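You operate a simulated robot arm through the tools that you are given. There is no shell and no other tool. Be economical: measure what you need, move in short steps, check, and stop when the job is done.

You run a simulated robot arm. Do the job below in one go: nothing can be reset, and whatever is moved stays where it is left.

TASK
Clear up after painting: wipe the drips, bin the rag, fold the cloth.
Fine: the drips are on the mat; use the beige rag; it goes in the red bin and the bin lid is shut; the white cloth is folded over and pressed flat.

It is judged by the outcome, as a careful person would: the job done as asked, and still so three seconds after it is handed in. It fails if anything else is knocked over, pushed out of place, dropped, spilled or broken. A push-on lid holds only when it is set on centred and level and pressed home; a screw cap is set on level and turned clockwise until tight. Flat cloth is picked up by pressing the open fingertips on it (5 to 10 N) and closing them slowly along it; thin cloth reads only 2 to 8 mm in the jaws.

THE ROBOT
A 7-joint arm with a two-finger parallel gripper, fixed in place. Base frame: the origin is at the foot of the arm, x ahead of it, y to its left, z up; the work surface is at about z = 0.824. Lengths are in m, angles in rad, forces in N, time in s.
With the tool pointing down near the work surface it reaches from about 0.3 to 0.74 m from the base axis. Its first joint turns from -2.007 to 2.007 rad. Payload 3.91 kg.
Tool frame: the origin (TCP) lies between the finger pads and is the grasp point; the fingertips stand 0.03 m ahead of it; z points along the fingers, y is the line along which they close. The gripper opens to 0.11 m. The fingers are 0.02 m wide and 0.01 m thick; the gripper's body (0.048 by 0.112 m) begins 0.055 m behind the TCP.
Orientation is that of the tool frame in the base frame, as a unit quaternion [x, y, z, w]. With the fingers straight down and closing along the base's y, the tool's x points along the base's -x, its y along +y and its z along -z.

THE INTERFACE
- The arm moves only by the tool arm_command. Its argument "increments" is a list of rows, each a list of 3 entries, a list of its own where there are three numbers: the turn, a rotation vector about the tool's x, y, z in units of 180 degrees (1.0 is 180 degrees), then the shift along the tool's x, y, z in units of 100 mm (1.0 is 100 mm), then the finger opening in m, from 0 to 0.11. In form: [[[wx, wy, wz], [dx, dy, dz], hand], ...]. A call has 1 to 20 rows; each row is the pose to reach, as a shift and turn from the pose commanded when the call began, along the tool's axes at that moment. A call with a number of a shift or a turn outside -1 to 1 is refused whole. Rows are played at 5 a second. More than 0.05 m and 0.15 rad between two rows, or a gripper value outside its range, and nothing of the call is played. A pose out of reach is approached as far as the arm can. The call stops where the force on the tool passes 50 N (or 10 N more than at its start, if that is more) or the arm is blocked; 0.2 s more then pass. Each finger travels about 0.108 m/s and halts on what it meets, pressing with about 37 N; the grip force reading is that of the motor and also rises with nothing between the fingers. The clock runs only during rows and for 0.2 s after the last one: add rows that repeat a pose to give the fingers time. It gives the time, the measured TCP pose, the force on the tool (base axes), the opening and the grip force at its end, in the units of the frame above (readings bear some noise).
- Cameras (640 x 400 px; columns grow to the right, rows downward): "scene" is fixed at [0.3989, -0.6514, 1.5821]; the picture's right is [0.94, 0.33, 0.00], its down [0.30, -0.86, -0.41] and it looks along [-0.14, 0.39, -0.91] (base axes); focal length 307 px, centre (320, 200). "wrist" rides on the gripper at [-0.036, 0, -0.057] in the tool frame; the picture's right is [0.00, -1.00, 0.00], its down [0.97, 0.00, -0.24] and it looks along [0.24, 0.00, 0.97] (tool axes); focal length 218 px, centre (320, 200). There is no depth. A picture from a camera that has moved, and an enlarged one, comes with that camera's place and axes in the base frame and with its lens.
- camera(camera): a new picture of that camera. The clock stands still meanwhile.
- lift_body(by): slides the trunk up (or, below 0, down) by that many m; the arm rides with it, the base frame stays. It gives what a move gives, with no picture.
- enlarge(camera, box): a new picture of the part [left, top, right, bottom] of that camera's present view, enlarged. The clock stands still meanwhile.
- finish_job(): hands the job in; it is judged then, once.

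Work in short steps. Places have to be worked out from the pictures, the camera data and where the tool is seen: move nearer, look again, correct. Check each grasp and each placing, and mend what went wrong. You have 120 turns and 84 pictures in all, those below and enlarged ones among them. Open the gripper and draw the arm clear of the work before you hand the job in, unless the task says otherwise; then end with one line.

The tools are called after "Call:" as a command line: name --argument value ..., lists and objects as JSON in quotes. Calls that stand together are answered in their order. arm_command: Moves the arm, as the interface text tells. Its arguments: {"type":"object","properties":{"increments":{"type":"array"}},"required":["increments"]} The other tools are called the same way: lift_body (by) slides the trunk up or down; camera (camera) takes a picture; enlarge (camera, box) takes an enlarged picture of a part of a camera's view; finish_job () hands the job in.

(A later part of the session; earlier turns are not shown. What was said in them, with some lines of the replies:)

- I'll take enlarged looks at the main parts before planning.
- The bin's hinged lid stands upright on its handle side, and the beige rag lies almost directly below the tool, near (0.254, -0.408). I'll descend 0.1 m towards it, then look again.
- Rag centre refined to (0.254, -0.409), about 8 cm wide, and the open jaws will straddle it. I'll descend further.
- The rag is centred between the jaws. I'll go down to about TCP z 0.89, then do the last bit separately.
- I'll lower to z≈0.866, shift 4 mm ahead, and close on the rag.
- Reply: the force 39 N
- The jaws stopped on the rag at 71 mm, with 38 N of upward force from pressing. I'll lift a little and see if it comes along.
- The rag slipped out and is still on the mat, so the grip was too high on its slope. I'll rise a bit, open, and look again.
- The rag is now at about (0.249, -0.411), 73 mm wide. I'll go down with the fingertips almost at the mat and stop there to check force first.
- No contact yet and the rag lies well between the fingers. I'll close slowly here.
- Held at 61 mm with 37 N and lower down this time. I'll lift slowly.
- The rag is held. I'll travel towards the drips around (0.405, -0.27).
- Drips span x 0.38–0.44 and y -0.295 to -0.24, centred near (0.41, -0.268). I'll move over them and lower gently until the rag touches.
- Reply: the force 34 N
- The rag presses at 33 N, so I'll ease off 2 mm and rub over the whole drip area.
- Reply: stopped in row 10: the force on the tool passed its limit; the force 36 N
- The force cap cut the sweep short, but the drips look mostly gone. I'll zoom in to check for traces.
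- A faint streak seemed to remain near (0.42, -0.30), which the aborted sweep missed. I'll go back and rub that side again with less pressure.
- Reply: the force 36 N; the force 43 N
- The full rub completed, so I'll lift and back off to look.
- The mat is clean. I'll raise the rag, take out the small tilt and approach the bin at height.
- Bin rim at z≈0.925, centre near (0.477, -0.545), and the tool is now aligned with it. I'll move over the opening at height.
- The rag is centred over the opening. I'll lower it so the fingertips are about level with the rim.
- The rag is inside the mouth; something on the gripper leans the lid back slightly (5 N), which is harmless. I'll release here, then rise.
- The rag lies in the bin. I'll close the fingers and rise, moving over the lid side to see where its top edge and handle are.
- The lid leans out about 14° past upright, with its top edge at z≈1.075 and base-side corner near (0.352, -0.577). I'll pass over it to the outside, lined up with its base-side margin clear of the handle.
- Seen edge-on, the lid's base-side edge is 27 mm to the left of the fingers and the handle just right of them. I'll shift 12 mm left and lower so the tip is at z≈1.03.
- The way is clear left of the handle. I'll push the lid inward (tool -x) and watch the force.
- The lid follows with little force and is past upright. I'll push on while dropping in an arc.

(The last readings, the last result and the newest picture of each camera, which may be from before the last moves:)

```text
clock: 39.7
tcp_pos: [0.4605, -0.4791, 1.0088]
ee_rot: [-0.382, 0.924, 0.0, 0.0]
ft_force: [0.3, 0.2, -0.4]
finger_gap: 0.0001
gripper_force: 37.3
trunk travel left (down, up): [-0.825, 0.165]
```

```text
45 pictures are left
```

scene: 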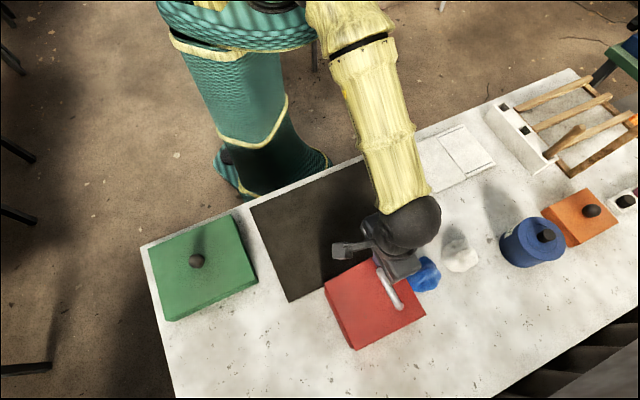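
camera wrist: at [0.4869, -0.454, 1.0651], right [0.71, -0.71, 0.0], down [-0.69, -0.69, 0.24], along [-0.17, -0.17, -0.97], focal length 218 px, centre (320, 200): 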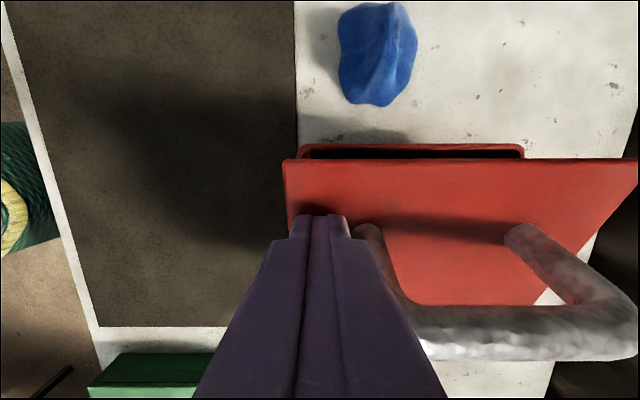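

The lid is nearly down. I'll press it down gently with the fingertips near its free edge.

Call:
arm_command --increments '[[[0, 0, 0], [0, -0.0, 0.15], 0.0], [[0, 0, 0], [0, 0, 0.3], 0.0], [[0, 0, 0], [0, 0, 0.38], 0.0], [[0, 0, 0], [0, 0, 0.44], 0.0], [[0, 0, 0], [0, 0, 0.48], 0.0], [[0, 0, 0], [0, 0, 0.48], 0.0]]'

Call:
camera --camera "wrist"

```text
clock: 41.1
tcp_pos: [0.4596, -0.4782, 0.9666]
ee_rot: [-0.381, 0.924, -0.004, 0.002]
ft_force: [3.4, 2.4, 39.9]
finger_gap: 0.0
gripper_force: 36.9
trunk travel left (down, up): [-0.825, 0.165]
```

```text
44 pictures are left
camera wrist: at [0.4853, -0.4536, 1.0234], right [0.71, -0.71, 0.01], down [-0.69, -0.68, 0.24], along [-0.16, -0.18, -0.97], focal length 218 px, centre (320, 200)
```

wrist: 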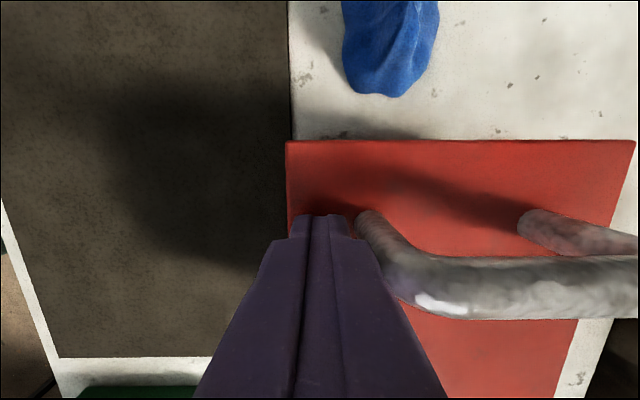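

40 N at tip z 0.937: the lid is seated on the rim. I'll rise and check that it stays shut.

Call:
arm_command --increments '[[[0, 0, 0], [0, 0, -0.3], 0.0], [[0, 0, 0], [0, 0, -0.6], 0.0], [[0, 0, 0], [-0.2, 0.2, -0.9], 0.0], [[0, 0, 0], [-0.3, 0.5, -1.0], 0.0], [[0, 0, 0], [-0.3, 0.9, -1.0], 0.0]]'

Call:
enlarge --camera "scene" --box '[280, 220, 460, 370]'

Call:
camera --camera "wrist"

```text
clock: 42.3
tcp_pos: [0.4169, -0.3937, 1.0611]
ee_rot: [-0.383, 0.924, 0.0, 0.001]
ft_force: [0.6, 0.5, 0.0]
finger_gap: 0.0
gripper_force: 37.2
trunk travel left (down, up): [-0.825, 0.165]
```

```text
2.67 times, centred on (370, 295) of scene
camera zoom: at [0.3989, -0.6514, 1.5821], right [0.94, 0.33, 0.0], down [0.3, -0.86, -0.41], along [-0.14, 0.39, -0.91], focal length 820 px, centre (187, -53)
```

zoom: 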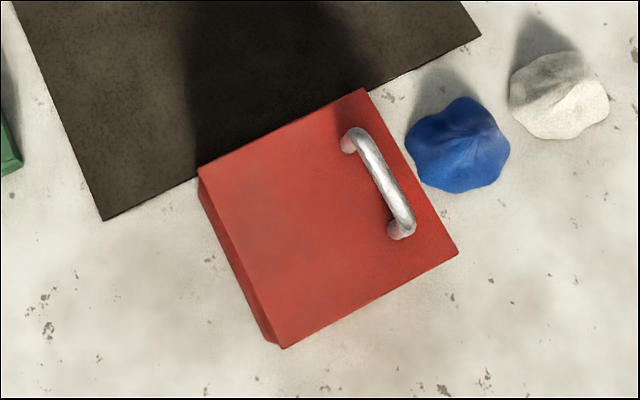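

```text
42 pictures are left
camera wrist: at [0.4431, -0.3698, 1.1182], right [0.71, -0.71, 0.0], down [-0.69, -0.69, 0.24], along [-0.17, -0.17, -0.97], focal length 218 px, centre (320, 200)
```

wrist: 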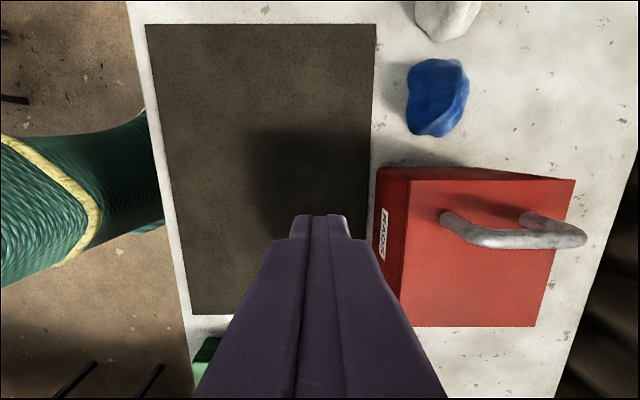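

The lid stays shut. Next the white cloth, roughly centred at (0.585, -0.08) with its long side along (1,1); I'll travel there.

Call:
arm_command --increments '[[[0, 0, 0], [-0.3, 0.1, -0.2], 0.0], [[0, 0, 0], [-0.65, 0.1, -0.5], 0.0], [[0, 0, 0], [-1.0, 0.1, -0.7], 0.0]]'

Call:
arm_command --increments '[[[0, 0, 0], [-0.35, 0.3, 0], 0.0], [[0, 0, 0], [-0.7, 0.6, 0], 0.0], [[0, 0, 0], [-1.0, 0.9, 0], 0.0]]'

Call:
arm_command --increments '[[[0, 0, 0], [-0.35, 0, 0], 0.0], [[0, 0, 0], [-0.7, 0, 0], 0.0], [[0, 0, 0], [-1.0, 0, 0], 0.0], [[0, 0, 0], [-1.0, 0, 0], 0.0]]'

Call:
camera --camera "wrist"

```text
clock: 43.1
tcp_pos: [0.4805, -0.3166, 1.1312]
ee_rot: [-0.382, 0.924, 0.0, -0.001]
ft_force: [0.0, 0.2, -0.5]
finger_gap: 0.0
gripper_force: 36.9
trunk travel left (down, up): [-0.825, 0.165]
```

```text
clock: 43.9
tcp_pos: [0.4867, -0.1796, 1.131]
ee_rot: [-0.382, 0.924, -0.001, 0.0]
ft_force: [-0.6, 1.0, 0.5]
finger_gap: 0.0001
gripper_force: 37.6
trunk travel left (down, up): [-0.825, 0.165]
```

```text
clock: 44.9
tcp_pos: [0.5582, -0.1134, 1.1331]
ee_rot: [-0.382, 0.924, 0.0, 0.001]
ft_force: [-0.1, -0.1, -0.4]
finger_gap: 0.0001
gripper_force: 36.8
trunk travel left (down, up): [-0.825, 0.165]
```

```text
41 pictures are left
camera wrist: at [0.5842, -0.0888, 1.1899], right [0.71, -0.71, 0.0], down [-0.69, -0.69, 0.24], along [-0.17, -0.17, -0.97], focal length 218 px, centre (320, 200)
```

wrist: 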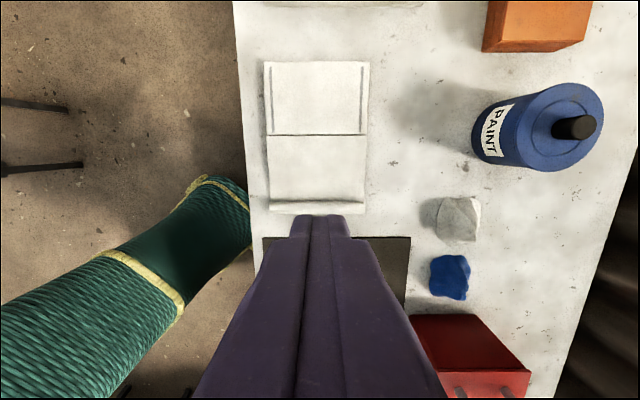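

Call:
enlarge --camera "wrist" --box '[240, 40, 400, 240]'

Call:
enlarge --camera "scene" --box '[380, 105, 510, 205]'

```text
2.00 times, centred on (320, 140) of wrist
camera zoom: at [0.5842, -0.0888, 1.1899], right [0.71, -0.71, 0.0], down [-0.69, -0.69, 0.24], along [-0.17, -0.17, -0.97], focal length 436 px, centre (320, 320)
```

zoom: 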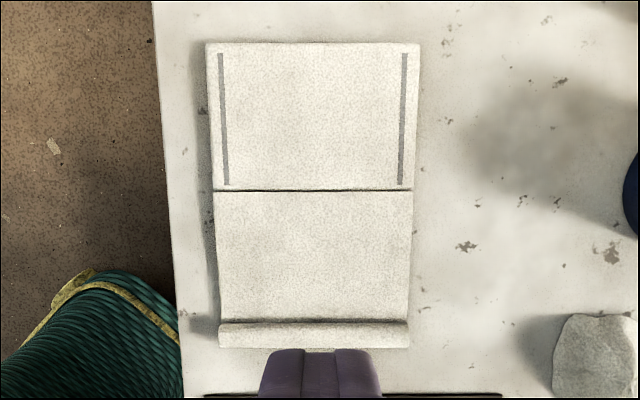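

```text
4.00 times, centred on (445, 155) of scene
camera zoom: at [0.3989, -0.6514, 1.5821], right [0.94, 0.33, 0.0], down [0.3, -0.86, -0.41], along [-0.14, 0.39, -0.91], focal length 1229 px, centre (-180, 380)
```

zoom: 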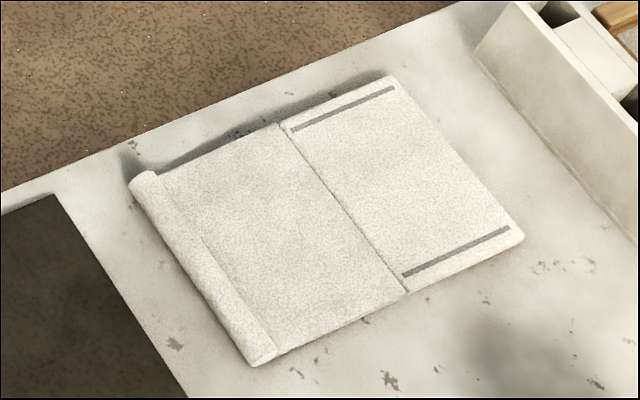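

The cloth has two panels with a crease between them and a rolled hem on the near edge. I'll turn the tool 90° so the fingers close across the hem, and come down over it (about 67 mm towards tool +x).

Call:
arm_command --increments '[[[0, 0, 0.045], [0.1, 0, 0.1], 0.02], [[0, 0, 0.09], [0.2, 0, 0.2], 0.04], [[0, 0, 0.135], [0.3, 0.02, 0.3], 0.05], [[0, 0, 0.18], [0.4, 0.03, 0.4], 0.05], [[0, 0, 0.225], [0.5, 0.04, 0.5], 0.05], [[0, 0, 0.27], [0.6, 0.05, 0.6], 0.05], [[0, 0, 0.315], [0.67, 0.05, 0.7], 0.05], [[0, 0, 0.36], [0.67, 0.05, 0.8], 0.05], [[0, 0, 0.405], [0.67, 0.05, 0.9], 0.05], [[0, 0, 0.45], [0.67, 0.05, 1.0], 0.05], [[0, 0, 0.5], [0.67, 0.05, 1.0], 0.05], [[0, 0, 0.5], [0.67, 0.05, 1.0], 0.05]]'

Call:
camera --camera "wrist"

```text
refused: row 11 steps farther than a row can; nothing moved
```

```text
38 pictures are left
camera wrist: at [0.5842, -0.0888, 1.1899], right [0.71, -0.71, 0.0], down [-0.69, -0.69, 0.24], along [-0.17, -0.17, -0.97], focal length 218 px, centre (320, 200)
```

wrist: 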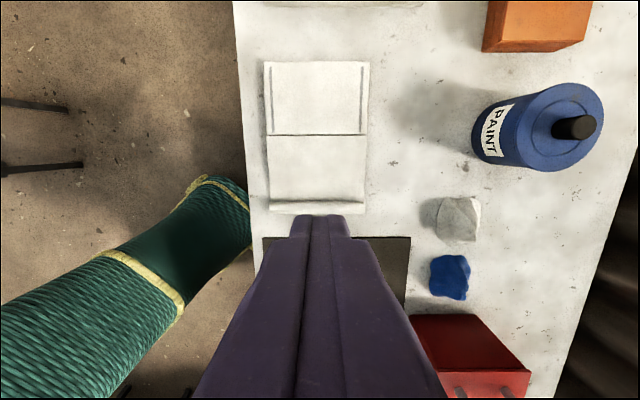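

One rotation step was just over the limit, so I'll resend it with smaller steps.

Call:
arm_command --increments '[[[0, 0, 0.045], [0.1, 0, 0.1], 0.02], [[0, 0, 0.09], [0.2, 0, 0.2], 0.04], [[0, 0, 0.135], [0.3, 0.02, 0.3], 0.05], [[0, 0, 0.18], [0.4, 0.03, 0.4], 0.05], [[0, 0, 0.225], [0.5, 0.04, 0.5], 0.05], [[0, 0, 0.27], [0.6, 0.05, 0.6], 0.05], [[0, 0, 0.315], [0.67, 0.05, 0.7], 0.05], [[0, 0, 0.36], [0.67, 0.05, 0.8], 0.05], [[0, 0, 0.405], [0.67, 0.05, 0.9], 0.05], [[0, 0, 0.45], [0.67, 0.05, 1.0], 0.05], [[0, 0, 0.48], [0.67, 0.05, 1.0], 0.05], [[0, 0, 0.5], [0.67, 0.05, 1.0], 0.05], [[0, 0, 0.5], [0.67, 0.05, 1.0], 0.05]]'

Call:
camera --camera "wrist"

```text
clock: 47.7
tcp_pos: [0.5073, -0.156, 1.0314]
ee_rot: [0.385, 0.923, 0.0, 0.0]
ft_force: [0.2, -0.4, -0.1]
finger_gap: 0.0503
gripper_force: 0.1
trunk travel left (down, up): [-0.825, 0.165]
```

```text
37 pictures are left
camera wrist: at [0.5339, -0.1828, 1.0885], right [-0.71, -0.7, 0.0], down [-0.68, 0.69, 0.24], along [-0.17, 0.17, -0.97], focal length 218 px, centre (320, 200)
```

wrist: 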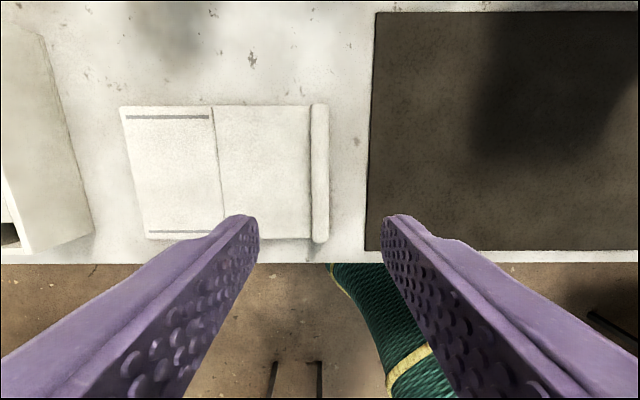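

The hem sits exactly under the tool, crease 12 cm beyond it. I'll descend in two steps with the jaws straddling the hem.

Call:
arm_command --increments '[[[0, 0, 0], [-0.02, 0, 0.35], 0.05], [[0, 0, 0], [-0.02, 0, 0.7], 0.05], [[0, 0, 0], [-0.02, 0, 1.0], 0.05], [[0, 0, 0], [-0.02, 0, 1.0], 0.05]]'

Call:
arm_command --increments '[[[0, 0, 0], [0, 0, 0.3], 0.05], [[0, 0, 0], [0, 0, 0.5], 0.05], [[0, 0, 0], [0, 0, 0.62], 0.05], [[0, 0, 0], [0, 0, 0.62], 0.05]]'

Call:
camera --camera "wrist"

```text
clock: 48.7
tcp_pos: [0.509, -0.1559, 0.9308]
ee_rot: [0.384, 0.923, 0.0, 0.001]
ft_force: [0.0, -0.6, -0.6]
finger_gap: 0.05
gripper_force: 0.0
trunk travel left (down, up): [-0.825, 0.165]
```

```text
clock: 49.7
tcp_pos: [0.5097, -0.1548, 0.8689]
ee_rot: [0.383, 0.924, 0.0, 0.0]
ft_force: [-0.8, 0.3, 0.3]
finger_gap: 0.0498
gripper_force: 0.1
trunk travel left (down, up): [-0.825, 0.165]
```

```text
36 pictures are left
camera wrist: at [0.5352, -0.1824, 0.9258], right [-0.71, -0.71, 0.0], down [-0.69, 0.69, 0.24], along [-0.17, 0.17, -0.97], focal length 218 px, centre (320, 200)
```

wrist: 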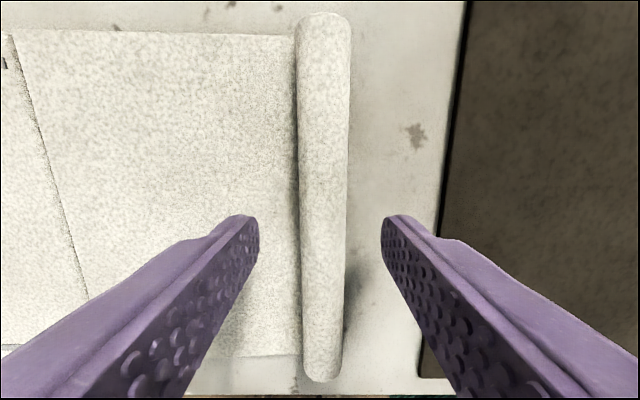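

The hem is a roll about 2 cm thick, nicely centred. I'll lower 6 mm more, checking for contact, then close slowly.

Call:
arm_command --increments '[[[0, 0, 0], [0, 0, 0.03], 0.05], [[0, 0, 0], [0, 0, 0.06], 0.05], [[0, 0, 0], [0, 0, 0.06], 0.05]]'

Call:
arm_command --increments '[[[0, 0, 0], [0, 0, 0], 0.04], [[0, 0, 0], [0, 0, 0], 0.03], [[0, 0, 0], [0, 0, 0], 0.022], [[0, 0, 0], [0, 0, 0], 0.016], [[0, 0, 0], [0, 0, 0], 0.01], [[0, 0, 0], [0, 0, 0], 0.005], [[0, 0, 0], [0, 0, 0], 0.0], [[0, 0, 0], [0, 0, 0], 0.0]]'

Call:
camera --camera "wrist"

```text
clock: 50.5
tcp_pos: [0.5097, -0.1573, 0.8629]
ee_rot: [0.384, 0.923, 0.0, 0.0]
ft_force: [-0.6, 0.0, -0.1]
finger_gap: 0.0501
gripper_force: 0.0
trunk travel left (down, up): [-0.825, 0.165]
```

```text
clock: 52.3
tcp_pos: [0.5102, -0.1565, 0.8621]
ee_rot: [0.385, 0.923, 0.0, -0.001]
ft_force: [-0.3, -0.4, -0.3]
finger_gap: 0.0185
gripper_force: 36.8
trunk travel left (down, up): [-0.825, 0.165]
```

```text
35 pictures are left
camera wrist: at [0.5353, -0.1829, 0.92], right [-0.71, -0.71, 0.0], down [-0.69, 0.69, 0.24], along [-0.17, 0.17, -0.97], focal length 218 px, centre (320, 200)
```

wrist: 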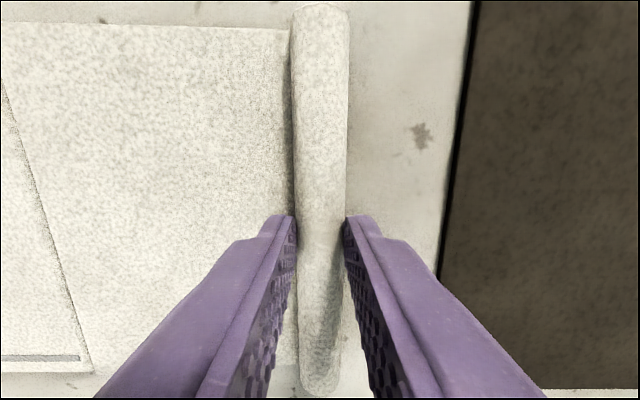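

The roll is gripped at 18.5 mm. I'll lift it a little along an arc about the crease, and see how the cloth behaves.

Call:
arm_command --increments '[[[0, 0, 0], [0, 0.01, -0.1], 0.0], [[0, 0, 0], [0, 0.03, -0.25], 0.0], [[0, 0, 0], [0, 0.07, -0.4], 0.0], [[0, 0, 0], [0, 0.12, -0.52], 0.0], [[0, 0, 0], [0, 0.16, -0.6], 0.0], [[0, 0, 0], [0, 0.16, -0.6], 0.0]]'

Call:
camera --camera "wrist"

Call:
enlarge --camera "scene" --box '[370, 85, 530, 215]'

```text
clock: 53.7
tcp_pos: [0.5208, -0.1445, 0.9237]
ee_rot: [0.384, 0.924, 0.0, 0.0]
ft_force: [0.3, -0.4, -1.9]
finger_gap: 0.0187
gripper_force: 37.2
trunk travel left (down, up): [-0.825, 0.165]
```

```text
34 pictures are left
camera wrist: at [0.5466, -0.171, 0.9802], right [-0.71, -0.71, 0.0], down [-0.69, 0.69, 0.24], along [-0.17, 0.17, -0.97], focal length 218 px, centre (320, 200)
```

wrist: 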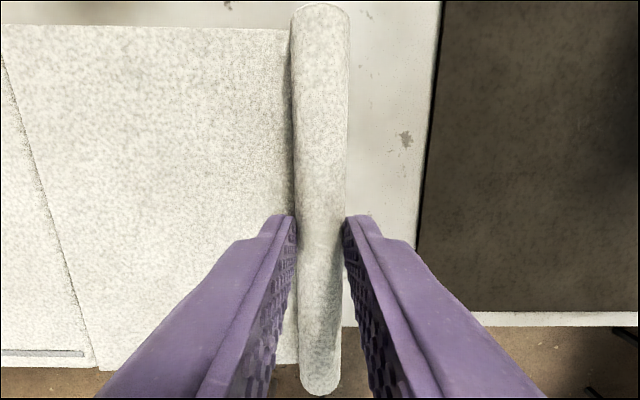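

```text
3.08 times, centred on (450, 150) of scene
camera zoom: at [0.3989, -0.6514, 1.5821], right [0.94, 0.33, 0.0], down [0.3, -0.86, -0.41], along [-0.14, 0.39, -0.91], focal length 946 px, centre (-80, 354)
```

zoom: 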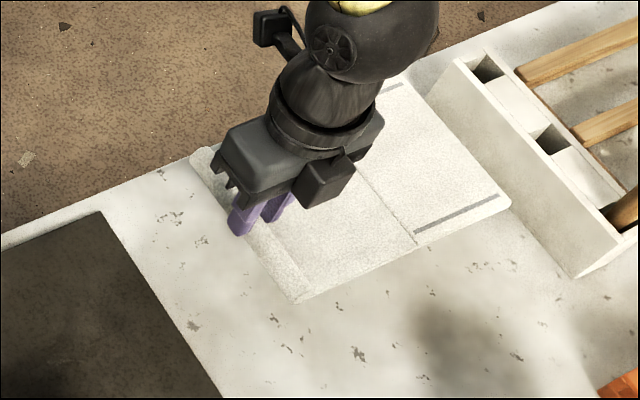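

The whole cloth lifted level: the grip transmits torque and the crease is stiff, so I must tilt the near panel about the crease while the table blocks the far half. I'll set it back down first.

Call:
arm_command --increments '[[[0, 0, 0], [0, -0.05, 0.15], 0.0], [[0, 0, 0], [0, -0.1, 0.3], 0.0], [[0, 0, 0], [0, -0.15, 0.45], 0.0], [[0, 0, 0], [0, -0.16, 0.58], 0.0], [[0, 0, 0], [0, -0.16, 0.6], 0.0]]'

Call:
camera --camera "wrist"

Call:
enlarge --camera "scene" --box '[370, 85, 530, 215]'

```text
clock: 54.9
tcp_pos: [0.5088, -0.1568, 0.8632]
ee_rot: [0.383, 0.924, 0.001, 0.002]
ft_force: [-0.6, -0.3, 4.3]
finger_gap: 0.0184
gripper_force: 36.7
trunk travel left (down, up): [-0.825, 0.165]
```

```text
32 pictures are left
camera wrist: at [0.5353, -0.183, 0.9201], right [-0.71, -0.71, 0.0], down [-0.69, 0.69, 0.24], along [-0.17, 0.17, -0.97], focal length 218 px, centre (320, 200)
```

wrist: 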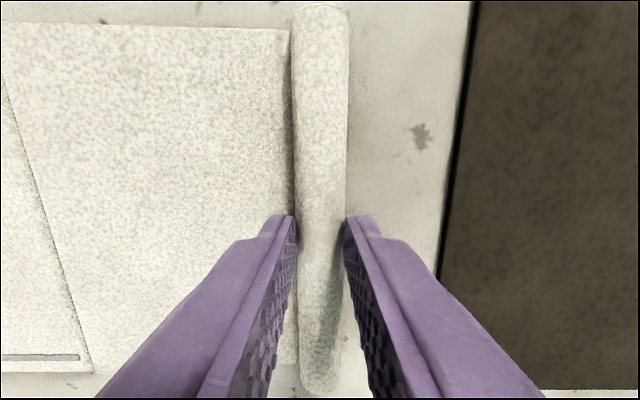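

```text
3.08 times, centred on (450, 150) of scene
camera zoom: at [0.3989, -0.6514, 1.5821], right [0.94, 0.33, 0.0], down [0.3, -0.86, -0.41], along [-0.14, 0.39, -0.91], focal length 946 px, centre (-80, 354)
```

zoom: 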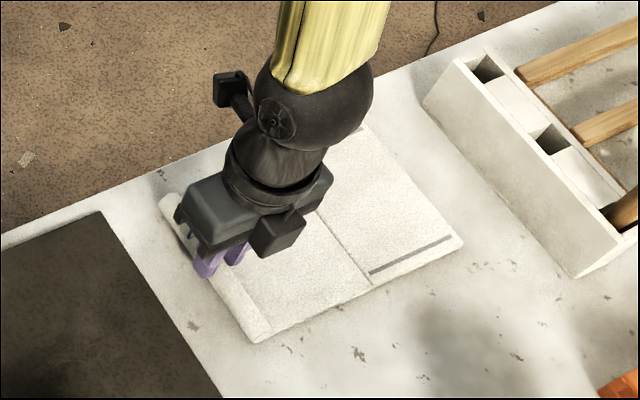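

The cloth is back in place. I'll now swing the gripped hem rigidly about the crease line up to 40°, tilting the tool with it.

Call:
arm_command --increments '[[[0.0278, 0, 0], [0, 0.035, -0.104], 0.0], [[0.0556, 0, 0], [0, 0.079, -0.205], 0.0], [[0.0833, 0, 0], [0, 0.132, -0.301], 0.0], [[0.1111, 0, 0], [0, 0.192, -0.393], 0.0], [[0.1389, 0, 0], [0, 0.261, -0.478], 0.0], [[0.1667, 0, 0], [0, 0.337, -0.558], 0.0], [[0.1944, 0, 0], [0, 0.42, -0.631], 0.0], [[0.2222, 0, 0], [0, 0.508, -0.696], 0.0], [[0.2222, 0, 0], [0, 0.508, -0.696], 0.0]]'

Call:
camera --camera "wrist"

Call:
enlarge --camera "scene" --box '[370, 85, 530, 215]'

```text
clock: 56.9
tcp_pos: [0.5444, -0.1206, 0.9314]
ee_rot: [0.361, 0.867, -0.318, -0.131]
ft_force: [-0.1, -0.1, 0.3]
finger_gap: 0.0182
gripper_force: 36.9
trunk travel left (down, up): [-0.825, 0.165]
```

```text
30 pictures are left
camera wrist: at [0.5962, -0.1216, 0.9758], right [-0.54, -0.54, 0.64], down [-0.58, 0.8, 0.18], along [-0.61, -0.27, -0.74], focal length 218 px, centre (320, 200)
```

wrist: 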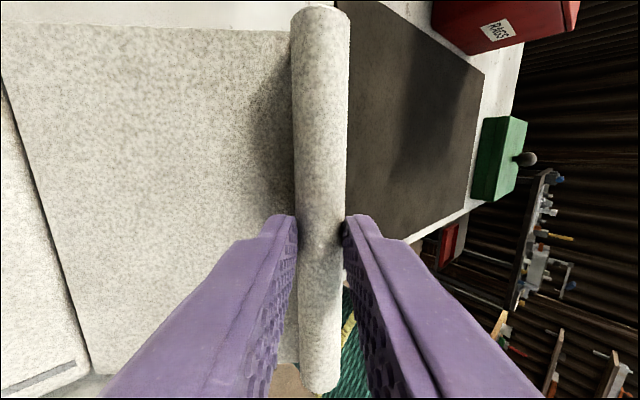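

```text
3.08 times, centred on (450, 150) of scene
camera zoom: at [0.3989, -0.6514, 1.5821], right [0.94, 0.33, 0.0], down [0.3, -0.86, -0.41], along [-0.14, 0.39, -0.91], focal length 946 px, centre (-80, 354)
```

zoom: 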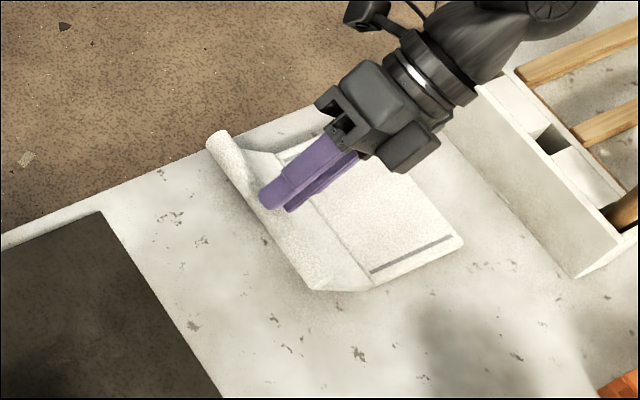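

That works: the near panel stands at 40° with the far half flat, and forces are negligible. I'll go on another 20° and check clearance to the rack.

Call:
arm_command --increments '[[[0.0278, 0, 0], [0, 0.035, -0.104], 0.0], [[0.0556, 0, 0], [0, 0.079, -0.205], 0.0], [[0.0833, 0, 0], [0, 0.132, -0.301], 0.0], [[0.1111, 0, 0], [0, 0.192, -0.393], 0.0], [[0.1111, 0, 0], [0, 0.192, -0.393], 0.0]]'

Call:
camera --camera "scene"

```text
clock: 58.1
tcp_pos: [0.5745, -0.0928, 0.9505]
ee_rot: [0.332, 0.8, -0.461, -0.192]
ft_force: [-1.2, 0.1, -0.4]
finger_gap: 0.0178
gripper_force: 36.8
trunk travel left (down, up): [-0.825, 0.165]
```

```text
28 pictures are left
```

scene: 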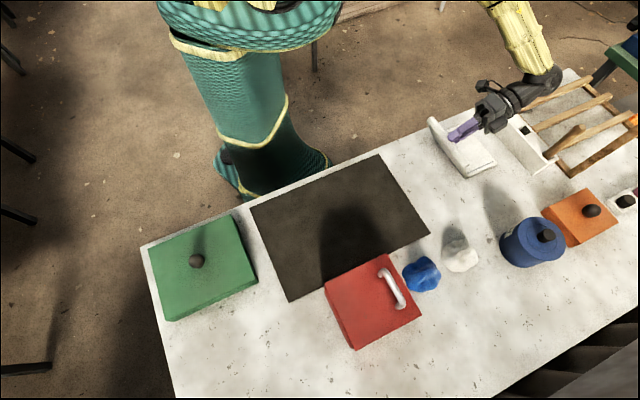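

Call:
enlarge --camera "scene" --box '[410, 50, 600, 190]'

Call:
camera --camera "wrist"

```text
2.86 times, centred on (505, 120) of scene
camera zoom: at [0.3989, -0.6514, 1.5821], right [0.94, 0.33, 0.0], down [0.3, -0.86, -0.41], along [-0.14, 0.39, -0.91], focal length 878 px, centre (-209, 429)
```

zoom: 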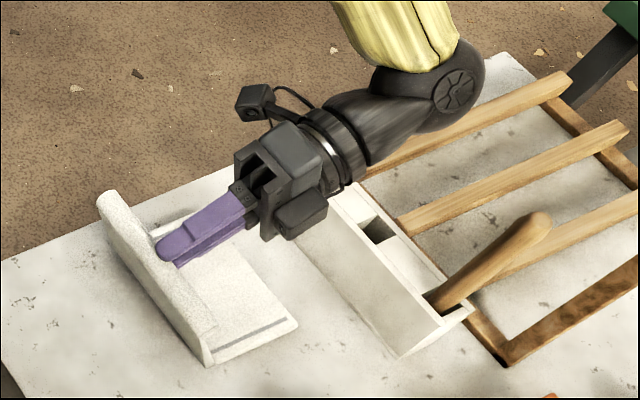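

```text
26 pictures are left
camera wrist: at [0.6344, -0.0838, 0.979], right [-0.35, -0.35, 0.87], down [-0.54, 0.83, 0.12], along [-0.77, -0.42, -0.48], focal length 218 px, centre (320, 200)
```

wrist: 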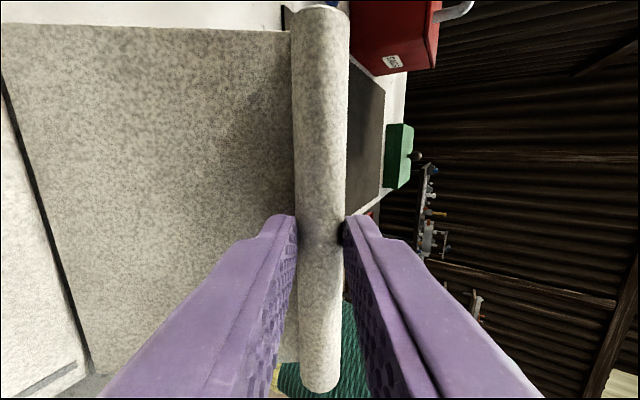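

The wrist is still well above the rack (block top ≈0.89), so I'll swing 15° more to about 75°.

Call:
arm_command --increments '[[[0.0278, 0, 0], [0, 0.035, -0.104], 0.0], [[0.0556, 0, 0], [0, 0.079, -0.205], 0.0], [[0.0833, 0, 0], [0, 0.132, -0.301], 0.0], [[0.0833, 0, 0], [0, 0.132, -0.301], 0.0]]'

Call:
enlarge --camera "scene" --box '[410, 50, 600, 190]'

```text
clock: 59.1
tcp_pos: [0.589, -0.0771, 0.9525]
ee_rot: [0.315, 0.756, -0.53, -0.221]
ft_force: [-0.4, 0.2, -1.6]
finger_gap: 0.0179
gripper_force: 37.0
out of reach, approached as far as the arm can: row 3, 4
trunk travel left (down, up): [-0.825, 0.165]
```

```text
2.86 times, centred on (505, 120) of scene
camera zoom: at [0.3989, -0.6514, 1.5821], right [0.94, 0.33, 0.0], down [0.3, -0.86, -0.41], along [-0.14, 0.39, -0.91], focal length 878 px, centre (-209, 429)
```

zoom: 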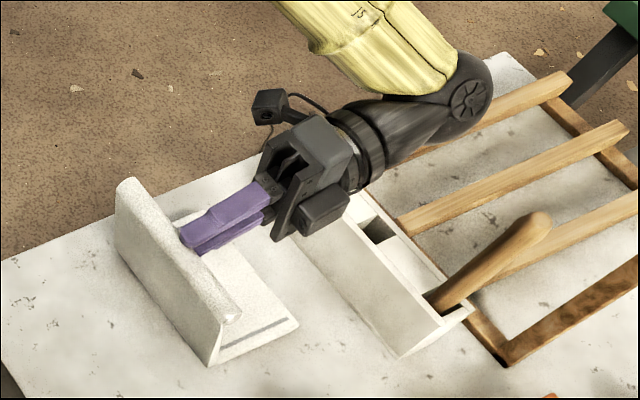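

Reach ends near 70°. I'll open the fingers and back them off the roll while tilting back a little, then see whether the panel stays up.

Call:
arm_command --increments '[[[0, 0, 0], [0, 0, 0], 0.03], [[0, 0, 0], [0, 0, 0], 0.05], [[0, 0, 0], [0, 0, 0], 0.065], [[-0.02, 0, 0], [0, 0, -0.1], 0.065], [[-0.04, 0, 0], [0, -0.02, -0.2], 0.065], [[-0.06, 0, 0], [0, -0.05, -0.3], 0.065], [[-0.08, 0, 0], [0, -0.1, -0.4], 0.065], [[-0.08, 0, 0], [0, -0.1, -0.4], 0.065]]'

Call:
enlarge --camera "scene" --box '[410, 50, 600, 190]'

Call:
camera --camera "wrist"

```text
clock: 60.9
tcp_pos: [0.6121, -0.0533, 0.9769]
ee_rot: [0.339, 0.817, -0.43, -0.178]
ft_force: [0.6, -0.2, 0.4]
finger_gap: 0.0651
gripper_force: 0.0
trunk travel left (down, up): [-0.825, 0.165]
```

```text
2.86 times, centred on (505, 120) of scene
camera zoom: at [0.3989, -0.6514, 1.5821], right [0.94, 0.33, 0.0], down [0.3, -0.86, -0.41], along [-0.14, 0.39, -0.91], focal length 878 px, centre (-209, 429)
```

zoom: 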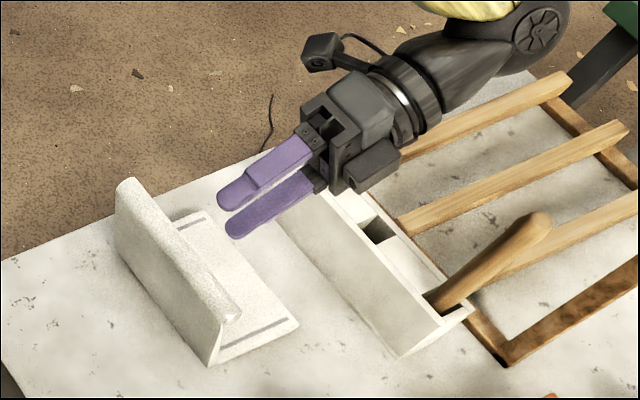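

```text
23 pictures are left
camera wrist: at [0.6712, -0.0458, 1.0093], right [-0.4, -0.4, 0.82], down [-0.55, 0.83, 0.14], along [-0.74, -0.4, -0.55], focal length 218 px, centre (320, 200)
```

wrist: 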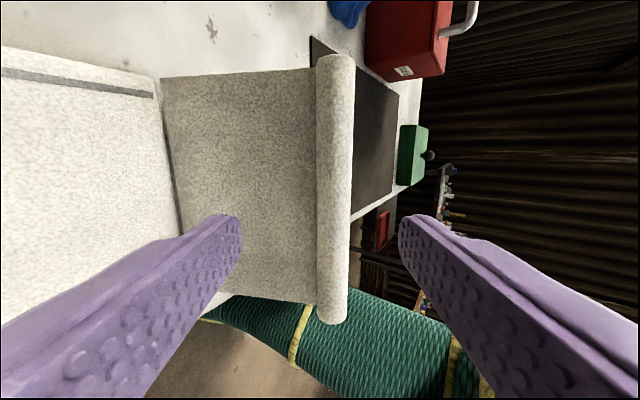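

The panel stands by itself. I'll rise and turn the tool back to pointing straight down, closing the fingers.

Call:
arm_command --increments '[[[0, 0, 0], [0, -0.27, -0.2], 0.065], [[0, 0, 0], [0, -0.55, -0.38], 0.04], [[-0.03, 0, 0], [0, -0.82, -0.57], 0.0], [[-0.075, 0, 0], [0, -0.98, -0.68], 0.0], [[-0.12, 0, 0], [0, -0.98, -0.68], 0.0], [[-0.165, 0, 0], [0, -0.98, -0.68], 0.0], [[-0.21, 0, 0], [0, -0.98, -0.68], 0.0], [[-0.255, 0, 0], [0, -0.98, -0.68], 0.0], [[-0.295, 0, 0], [0, -0.98, -0.68], 0.0], [[-0.308, 0, 0], [0, -0.98, -0.68], 0.0], [[-0.308, 0, 0], [0, -0.98, -0.68], 0.0]]'

Call:
camera --camera "wrist"

```text
clock: 63.3
tcp_pos: [0.6133, -0.0513, 1.0974]
ee_rot: [0.384, 0.924, -0.001, -0.001]
ft_force: [-0.5, 0.7, -0.2]
finger_gap: 0.0
gripper_force: 36.9
trunk travel left (down, up): [-0.825, 0.165]
```

```text
22 pictures are left
camera wrist: at [0.6389, -0.0789, 1.1538], right [-0.71, -0.71, 0.0], down [-0.69, 0.69, 0.24], along [-0.17, 0.17, -0.97], focal length 218 px, centre (320, 200)
```

wrist: 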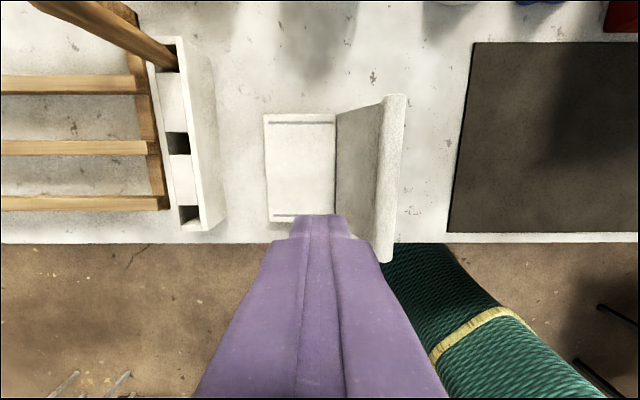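

The panel's roll is about 7 cm to the near side at z≈0.945. I'll pass over it to its near side and come down behind it.

Call:
arm_command --increments '[[[0, 0, 0], [0, -0.4, 0], 0.0], [[0, 0, 0], [0, -0.8, 0], 0.0], [[0, 0, 0], [0, -1.0, 0], 0.0]]'

Call:
arm_command --increments '[[[0, 0, 0], [0, -0.25, 0], 0.0], [[0, 0, 0], [0, -0.25, 0.4], 0.0], [[0, 0, 0], [0, -0.25, 0.8], 0.0], [[0, 0, 0], [0, -0.25, 1.0], 0.0]]'

Call:
arm_command --increments '[[[0, 0, 0], [0, 0, 0.25], 0.0], [[0, 0, 0], [0, 0, 0.5], 0.0], [[0, 0, 0], [0, 0, 0.5], 0.0]]'

Call:
camera --camera "wrist"

```text
clock: 64.1
tcp_pos: [0.5426, -0.1243, 1.0984]
ee_rot: [0.383, 0.924, -0.001, -0.001]
ft_force: [0.3, 0.5, -1.0]
finger_gap: 0.0
gripper_force: 37.3
trunk travel left (down, up): [-0.825, 0.165]
```

```text
clock: 65.1
tcp_pos: [0.5261, -0.1402, 0.9981]
ee_rot: [0.384, 0.923, -0.001, 0.0]
ft_force: [-0.2, -0.9, -0.6]
finger_gap: 0.0
gripper_force: 36.5
trunk travel left (down, up): [-0.825, 0.165]
```

```text
clock: 65.9
tcp_pos: [0.5246, -0.1394, 0.9475]
ee_rot: [0.383, 0.924, -0.001, 0.0]
ft_force: [-0.8, -0.2, -0.1]
finger_gap: 0.0
gripper_force: 36.9
trunk travel left (down, up): [-0.825, 0.165]
```

```text
21 pictures are left
camera wrist: at [0.5503, -0.1663, 1.0045], right [-0.71, -0.71, 0.0], down [-0.69, 0.69, 0.24], along [-0.17, 0.17, -0.97], focal length 218 px, centre (320, 200)
```

wrist: 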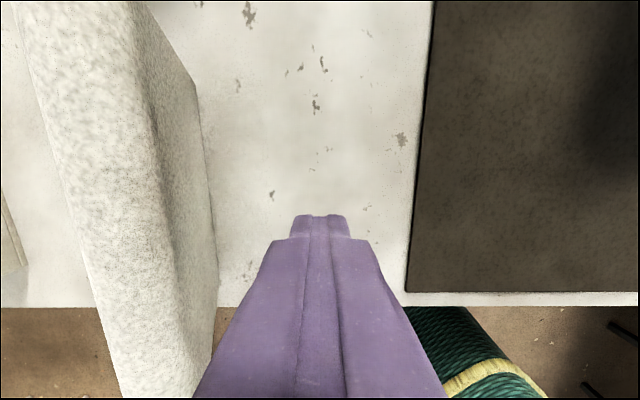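

The fingers stand behind the roll. I'll push it over (tool +y) past upright.

Call:
arm_command --increments '[[[0, 0, 0], [0, 0.2, 0], 0.0], [[0, 0, 0], [0, 0.4, 0], 0.0], [[0, 0, 0], [0, 0.6, 0], 0.0], [[0, 0, 0], [0, 0.8, 0], 0.0], [[0, 0, 0], [0, 1.0, 0], 0.0]]'

Call:
arm_command --increments '[[[0, 0, 0], [0, 0.2, 0.02], 0.0], [[0, 0, 0], [0, 0.4, 0.1], 0.0], [[0, 0, 0], [0, 0.6, 0.25], 0.0], [[0, 0, 0], [0, 0.7, 0.4], 0.0], [[0, 0, 0], [0, 0.7, 0.4], 0.0]]'

Call:
camera --camera "wrist"

Call:
enlarge --camera "scene" --box '[410, 50, 600, 190]'

```text
clock: 67.1
tcp_pos: [0.5961, -0.0689, 0.9467]
ee_rot: [0.383, 0.924, 0.0, 0.0]
ft_force: [-1.1, -0.9, 0.4]
finger_gap: 0.0
gripper_force: 37.3
trunk travel left (down, up): [-0.825, 0.165]
```

```text
clock: 68.3
tcp_pos: [0.6456, -0.0203, 0.9088]
ee_rot: [0.383, 0.924, -0.001, 0.0]
ft_force: [-0.4, -0.6, 0.1]
finger_gap: 0.0
gripper_force: 37.2
trunk travel left (down, up): [-0.825, 0.165]
```

```text
20 pictures are left
camera wrist: at [0.6711, -0.0465, 0.9655], right [-0.71, -0.71, 0.0], down [-0.69, 0.69, 0.24], along [-0.17, 0.17, -0.97], focal length 218 px, centre (320, 200)
```

wrist: 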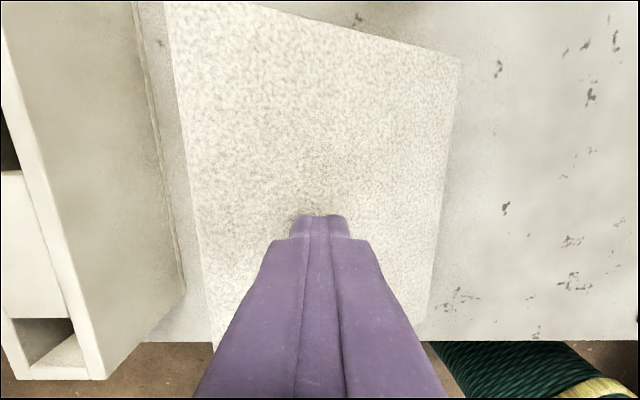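

```text
2.86 times, centred on (505, 120) of scene
camera zoom: at [0.3989, -0.6514, 1.5821], right [0.94, 0.33, 0.0], down [0.3, -0.86, -0.41], along [-0.14, 0.39, -0.91], focal length 878 px, centre (-209, 429)
```

zoom: 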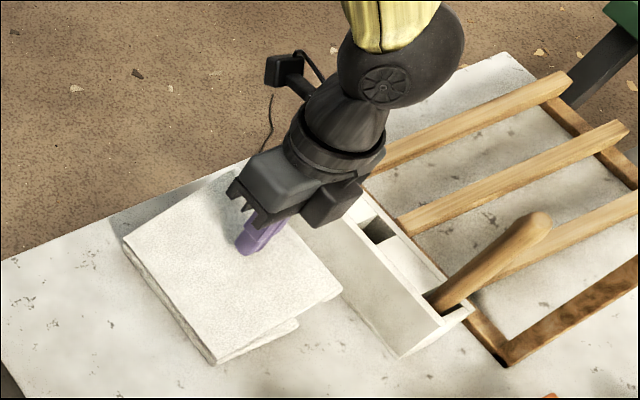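

The panel has gone over and lies about 20° open. I'll press down on it near the roll with the closed fingertips.

Call:
arm_command --increments '[[[0, 0, 0], [0, 0.15, 0.1], 0.0], [[0, 0, 0], [0, 0.2, 0.2], 0.0], [[0, 0, 0], [0, 0.2, 0.3], 0.0], [[0, 0, 0], [0, 0.2, 0.35], 0.0], [[0, 0, 0], [0, 0.2, 0.38], 0.0], [[0, 0, 0], [0, 0.2, 0.38], 0.0]]'

Call:
camera --camera "wrist"

```text
clock: 69.7
tcp_pos: [0.6579, -0.0075, 0.8714]
ee_rot: [0.384, 0.924, 0.0, 0.001]
ft_force: [-1.3, 0.9, 11.5]
finger_gap: 0.0
gripper_force: 36.9
trunk travel left (down, up): [-0.825, 0.165]
```

```text
18 pictures are left
camera wrist: at [0.6841, -0.0334, 0.9276], right [-0.71, -0.71, 0.0], down [-0.69, 0.69, 0.24], along [-0.17, 0.17, -0.97], focal length 218 px, centre (320, 200)
```

wrist: 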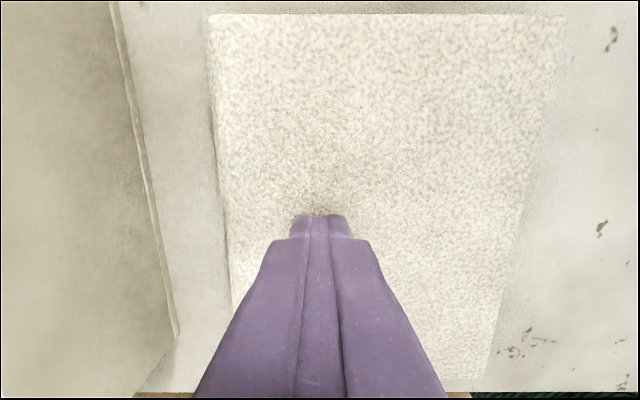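

Contact at 11 N. I'll press a bit firmer, then lift and see whether it stays flat.

Call:
arm_command --increments '[[[0, 0, 0], [0, 0, 0.015], 0.0], [[0, 0, 0], [0, 0, 0.025], 0.0], [[0, 0, 0], [0, 0, 0.025], 0.0], [[0, 0, 0], [0, 0, 0.025], 0.0]]'

Call:
arm_command --increments '[[[0, 0, 0], [0, 0, -0.3], 0.0], [[0, 0, 0], [0, 0, -0.6], 0.0], [[0, 0, 0], [0, -0.3, -0.8], 0.0], [[0, 0, 0], [0, -0.6, -0.8], 0.0]]'

Call:
camera --camera "wrist"

Call:
enlarge --camera "scene" --box '[410, 50, 600, 190]'

```text
clock: 70.7
tcp_pos: [0.6585, -0.0068, 0.8709]
ee_rot: [0.383, 0.924, -0.001, 0.003]
ft_force: [-1.9, -3.1, 36.0]
finger_gap: 0.0
gripper_force: 37.0
trunk travel left (down, up): [-0.825, 0.165]
```

```text
clock: 71.7
tcp_pos: [0.6171, -0.0493, 0.9443]
ee_rot: [0.383, 0.924, -0.002, -0.001]
ft_force: [-0.1, -0.5, 0.4]
finger_gap: 0.0003
gripper_force: 37.1
trunk travel left (down, up): [-0.825, 0.165]
```

```text
17 pictures are left
camera wrist: at [0.6418, -0.0755, 1.0011], right [-0.71, -0.71, 0.0], down [-0.69, 0.69, 0.24], along [-0.17, 0.17, -0.97], focal length 218 px, centre (320, 200)
```

wrist: 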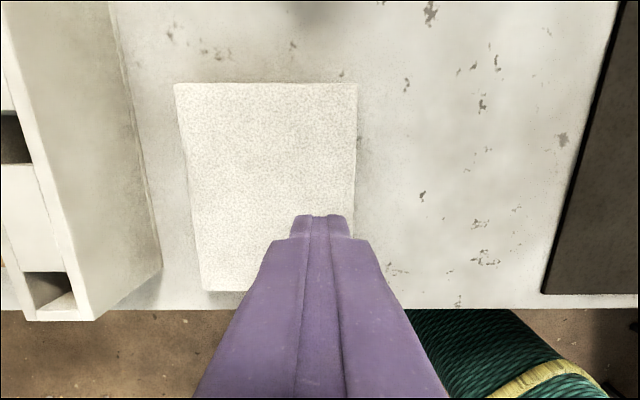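

```text
2.86 times, centred on (505, 120) of scene
camera zoom: at [0.3989, -0.6514, 1.5821], right [0.94, 0.33, 0.0], down [0.3, -0.86, -0.41], along [-0.14, 0.39, -0.91], focal length 878 px, centre (-209, 429)
```

zoom: 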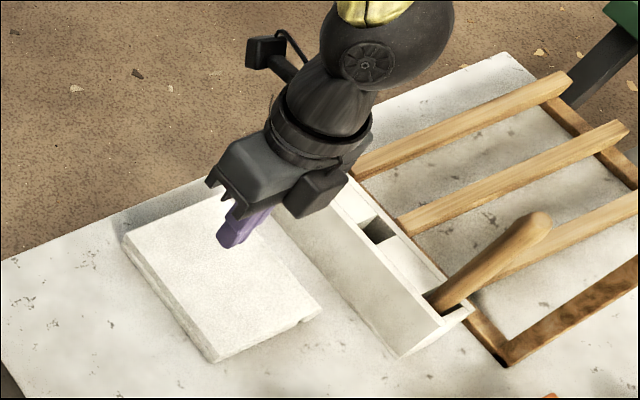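

It lies folded and nearly flat. I'll press once more by the crease side to flatten it along its length.

Call:
arm_command --increments '[[[0, 0, 0], [-0.1, 0, 0.35], 0.0], [[0, 0, 0], [-0.1, 0, 0.65], 0.0], [[0, 0, 0], [-0.1, 0, 0.74], 0.0], [[0, 0, 0], [-0.1, 0, 0.77], 0.0], [[0, 0, 0], [-0.1, 0, 0.77], 0.0]]'

```text
clock: 72.9
tcp_pos: [0.622, -0.0567, 0.8712]
ee_rot: [0.384, 0.923, -0.001, 0.001]
ft_force: [-1.0, -0.6, 14.4]
finger_gap: 0.0
gripper_force: 36.8
trunk travel left (down, up): [-0.825, 0.165]
```

Same contact height (0.841) as at the far edge, so it's level. I'll press firmer, then lift clear and open the gripper.

Call:
arm_command --increments '[[[0, 0, 0], [0, 0, 0.02], 0.0], [[0, 0, 0], [0, 0, 0.02], 0.0], [[0, 0, 0], [0, 0, 0.02], 0.0]]'

Call:
arm_command --increments '[[[0, 0, 0], [0, 0, -0.35], 0.0], [[0, 0, 0], [0, 0, -0.7], 0.0], [[0, 0, 0], [0, 0, -1.0], 0.0]]'

Call:
arm_command --increments '[[[0, 0, 0], [0, -0.3, -0.3], 0.03], [[0, 0, 0], [0, -0.6, -0.6], 0.06], [[0, 0, 0], [0, -0.9, -0.9], 0.09], [[0, 0, 0], [0, -1.0, -1.0], 0.1]]'

Call:
arm_command --increments '[[[0, 0, 0], [0, -0.3, 0], 0.1], [[0, 0, 0], [0, -0.7, 0], 0.1], [[0, 0, 0], [0, -1.0, 0], 0.1], [[0, 0, 0], [0, -1.0, 0], 0.1]]'

Call:
camera --camera "scene"

Call:
enlarge --camera "scene" --box '[410, 50, 600, 190]'

```text
clock: 73.7
tcp_pos: [0.6208, -0.0554, 0.8698]
ee_rot: [0.384, 0.923, -0.001, 0.003]
ft_force: [-0.8, -1.7, 37.8]
finger_gap: 0.0002
gripper_force: 37.0
trunk travel left (down, up): [-0.825, 0.165]
```

```text
clock: 74.5
tcp_pos: [0.619, -0.0559, 0.9667]
ee_rot: [0.383, 0.924, -0.002, -0.001]
ft_force: [0.2, -0.3, 0.3]
finger_gap: 0.0001
gripper_force: 36.9
trunk travel left (down, up): [-0.825, 0.165]
```

```text
clock: 75.5
tcp_pos: [0.5507, -0.1281, 1.0678]
ee_rot: [0.383, 0.924, -0.002, -0.001]
ft_force: [0.4, 0.0, -0.4]
finger_gap: 0.0998
gripper_force: 0.0
trunk travel left (down, up): [-0.825, 0.165]
```

```text
clock: 76.5
tcp_pos: [0.4815, -0.1966, 1.0671]
ee_rot: [0.382, 0.924, -0.001, 0.0]
ft_force: [0.5, 0.2, 0.9]
finger_gap: 0.1001
gripper_force: 0.1
trunk travel left (down, up): [-0.825, 0.165]
```

```text
15 pictures are left
```

scene: 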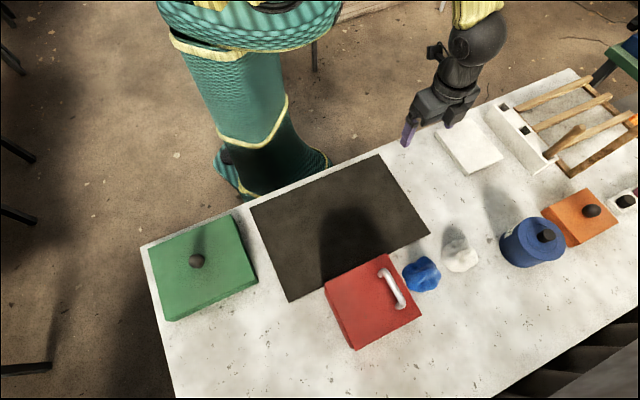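

```text
2.86 times, centred on (505, 120) of scene
camera zoom: at [0.3989, -0.6514, 1.5821], right [0.94, 0.33, 0.0], down [0.3, -0.86, -0.41], along [-0.14, 0.39, -0.91], focal length 878 px, centre (-209, 429)
```

zoom: 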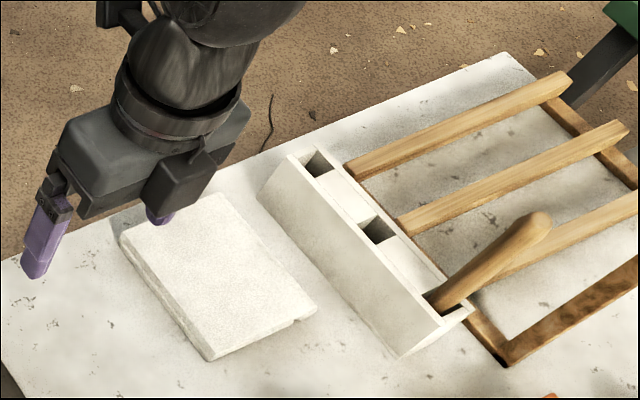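

The cloth is folded flat, the lid is shut and the rest is undisturbed. One last close look at the mat and bin before handing in.

Call:
enlarge --camera "scene" --box '[260, 150, 440, 270]'

Call:
enlarge --camera "scene" --box '[300, 240, 440, 360]'

```text
3.33 times, centred on (350, 210) of scene
camera zoom: at [0.3989, -0.6514, 1.5821], right [0.94, 0.33, 0.0], down [0.3, -0.86, -0.41], along [-0.14, 0.39, -0.91], focal length 1024 px, centre (220, 167)
```

zoom: 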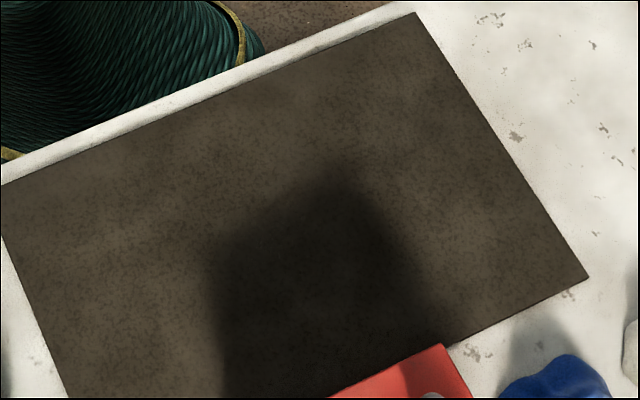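

```text
3.33 times, centred on (370, 300) of scene
camera zoom: at [0.3989, -0.6514, 1.5821], right [0.94, 0.33, 0.0], down [0.3, -0.86, -0.41], along [-0.14, 0.39, -0.91], focal length 1024 px, centre (153, -133)
```

zoom: 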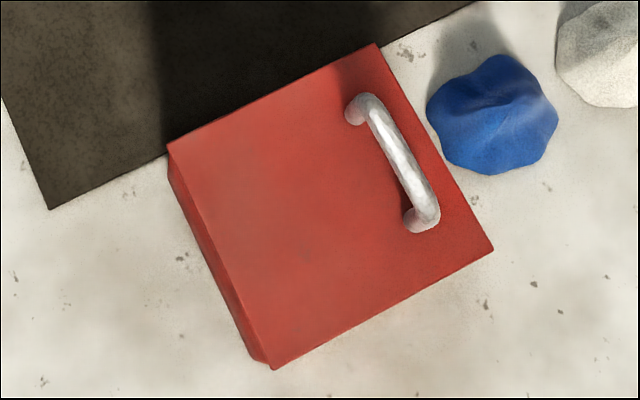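

The mat is clean and the lid is fully down, so I'm handing the job in.

Call:
finish_job

```text
The job is handed in.
```

I wiped the drips off the mat, put the beige rag in the red bin and shut its lid, and folded the white cloth over and pressed it flat.
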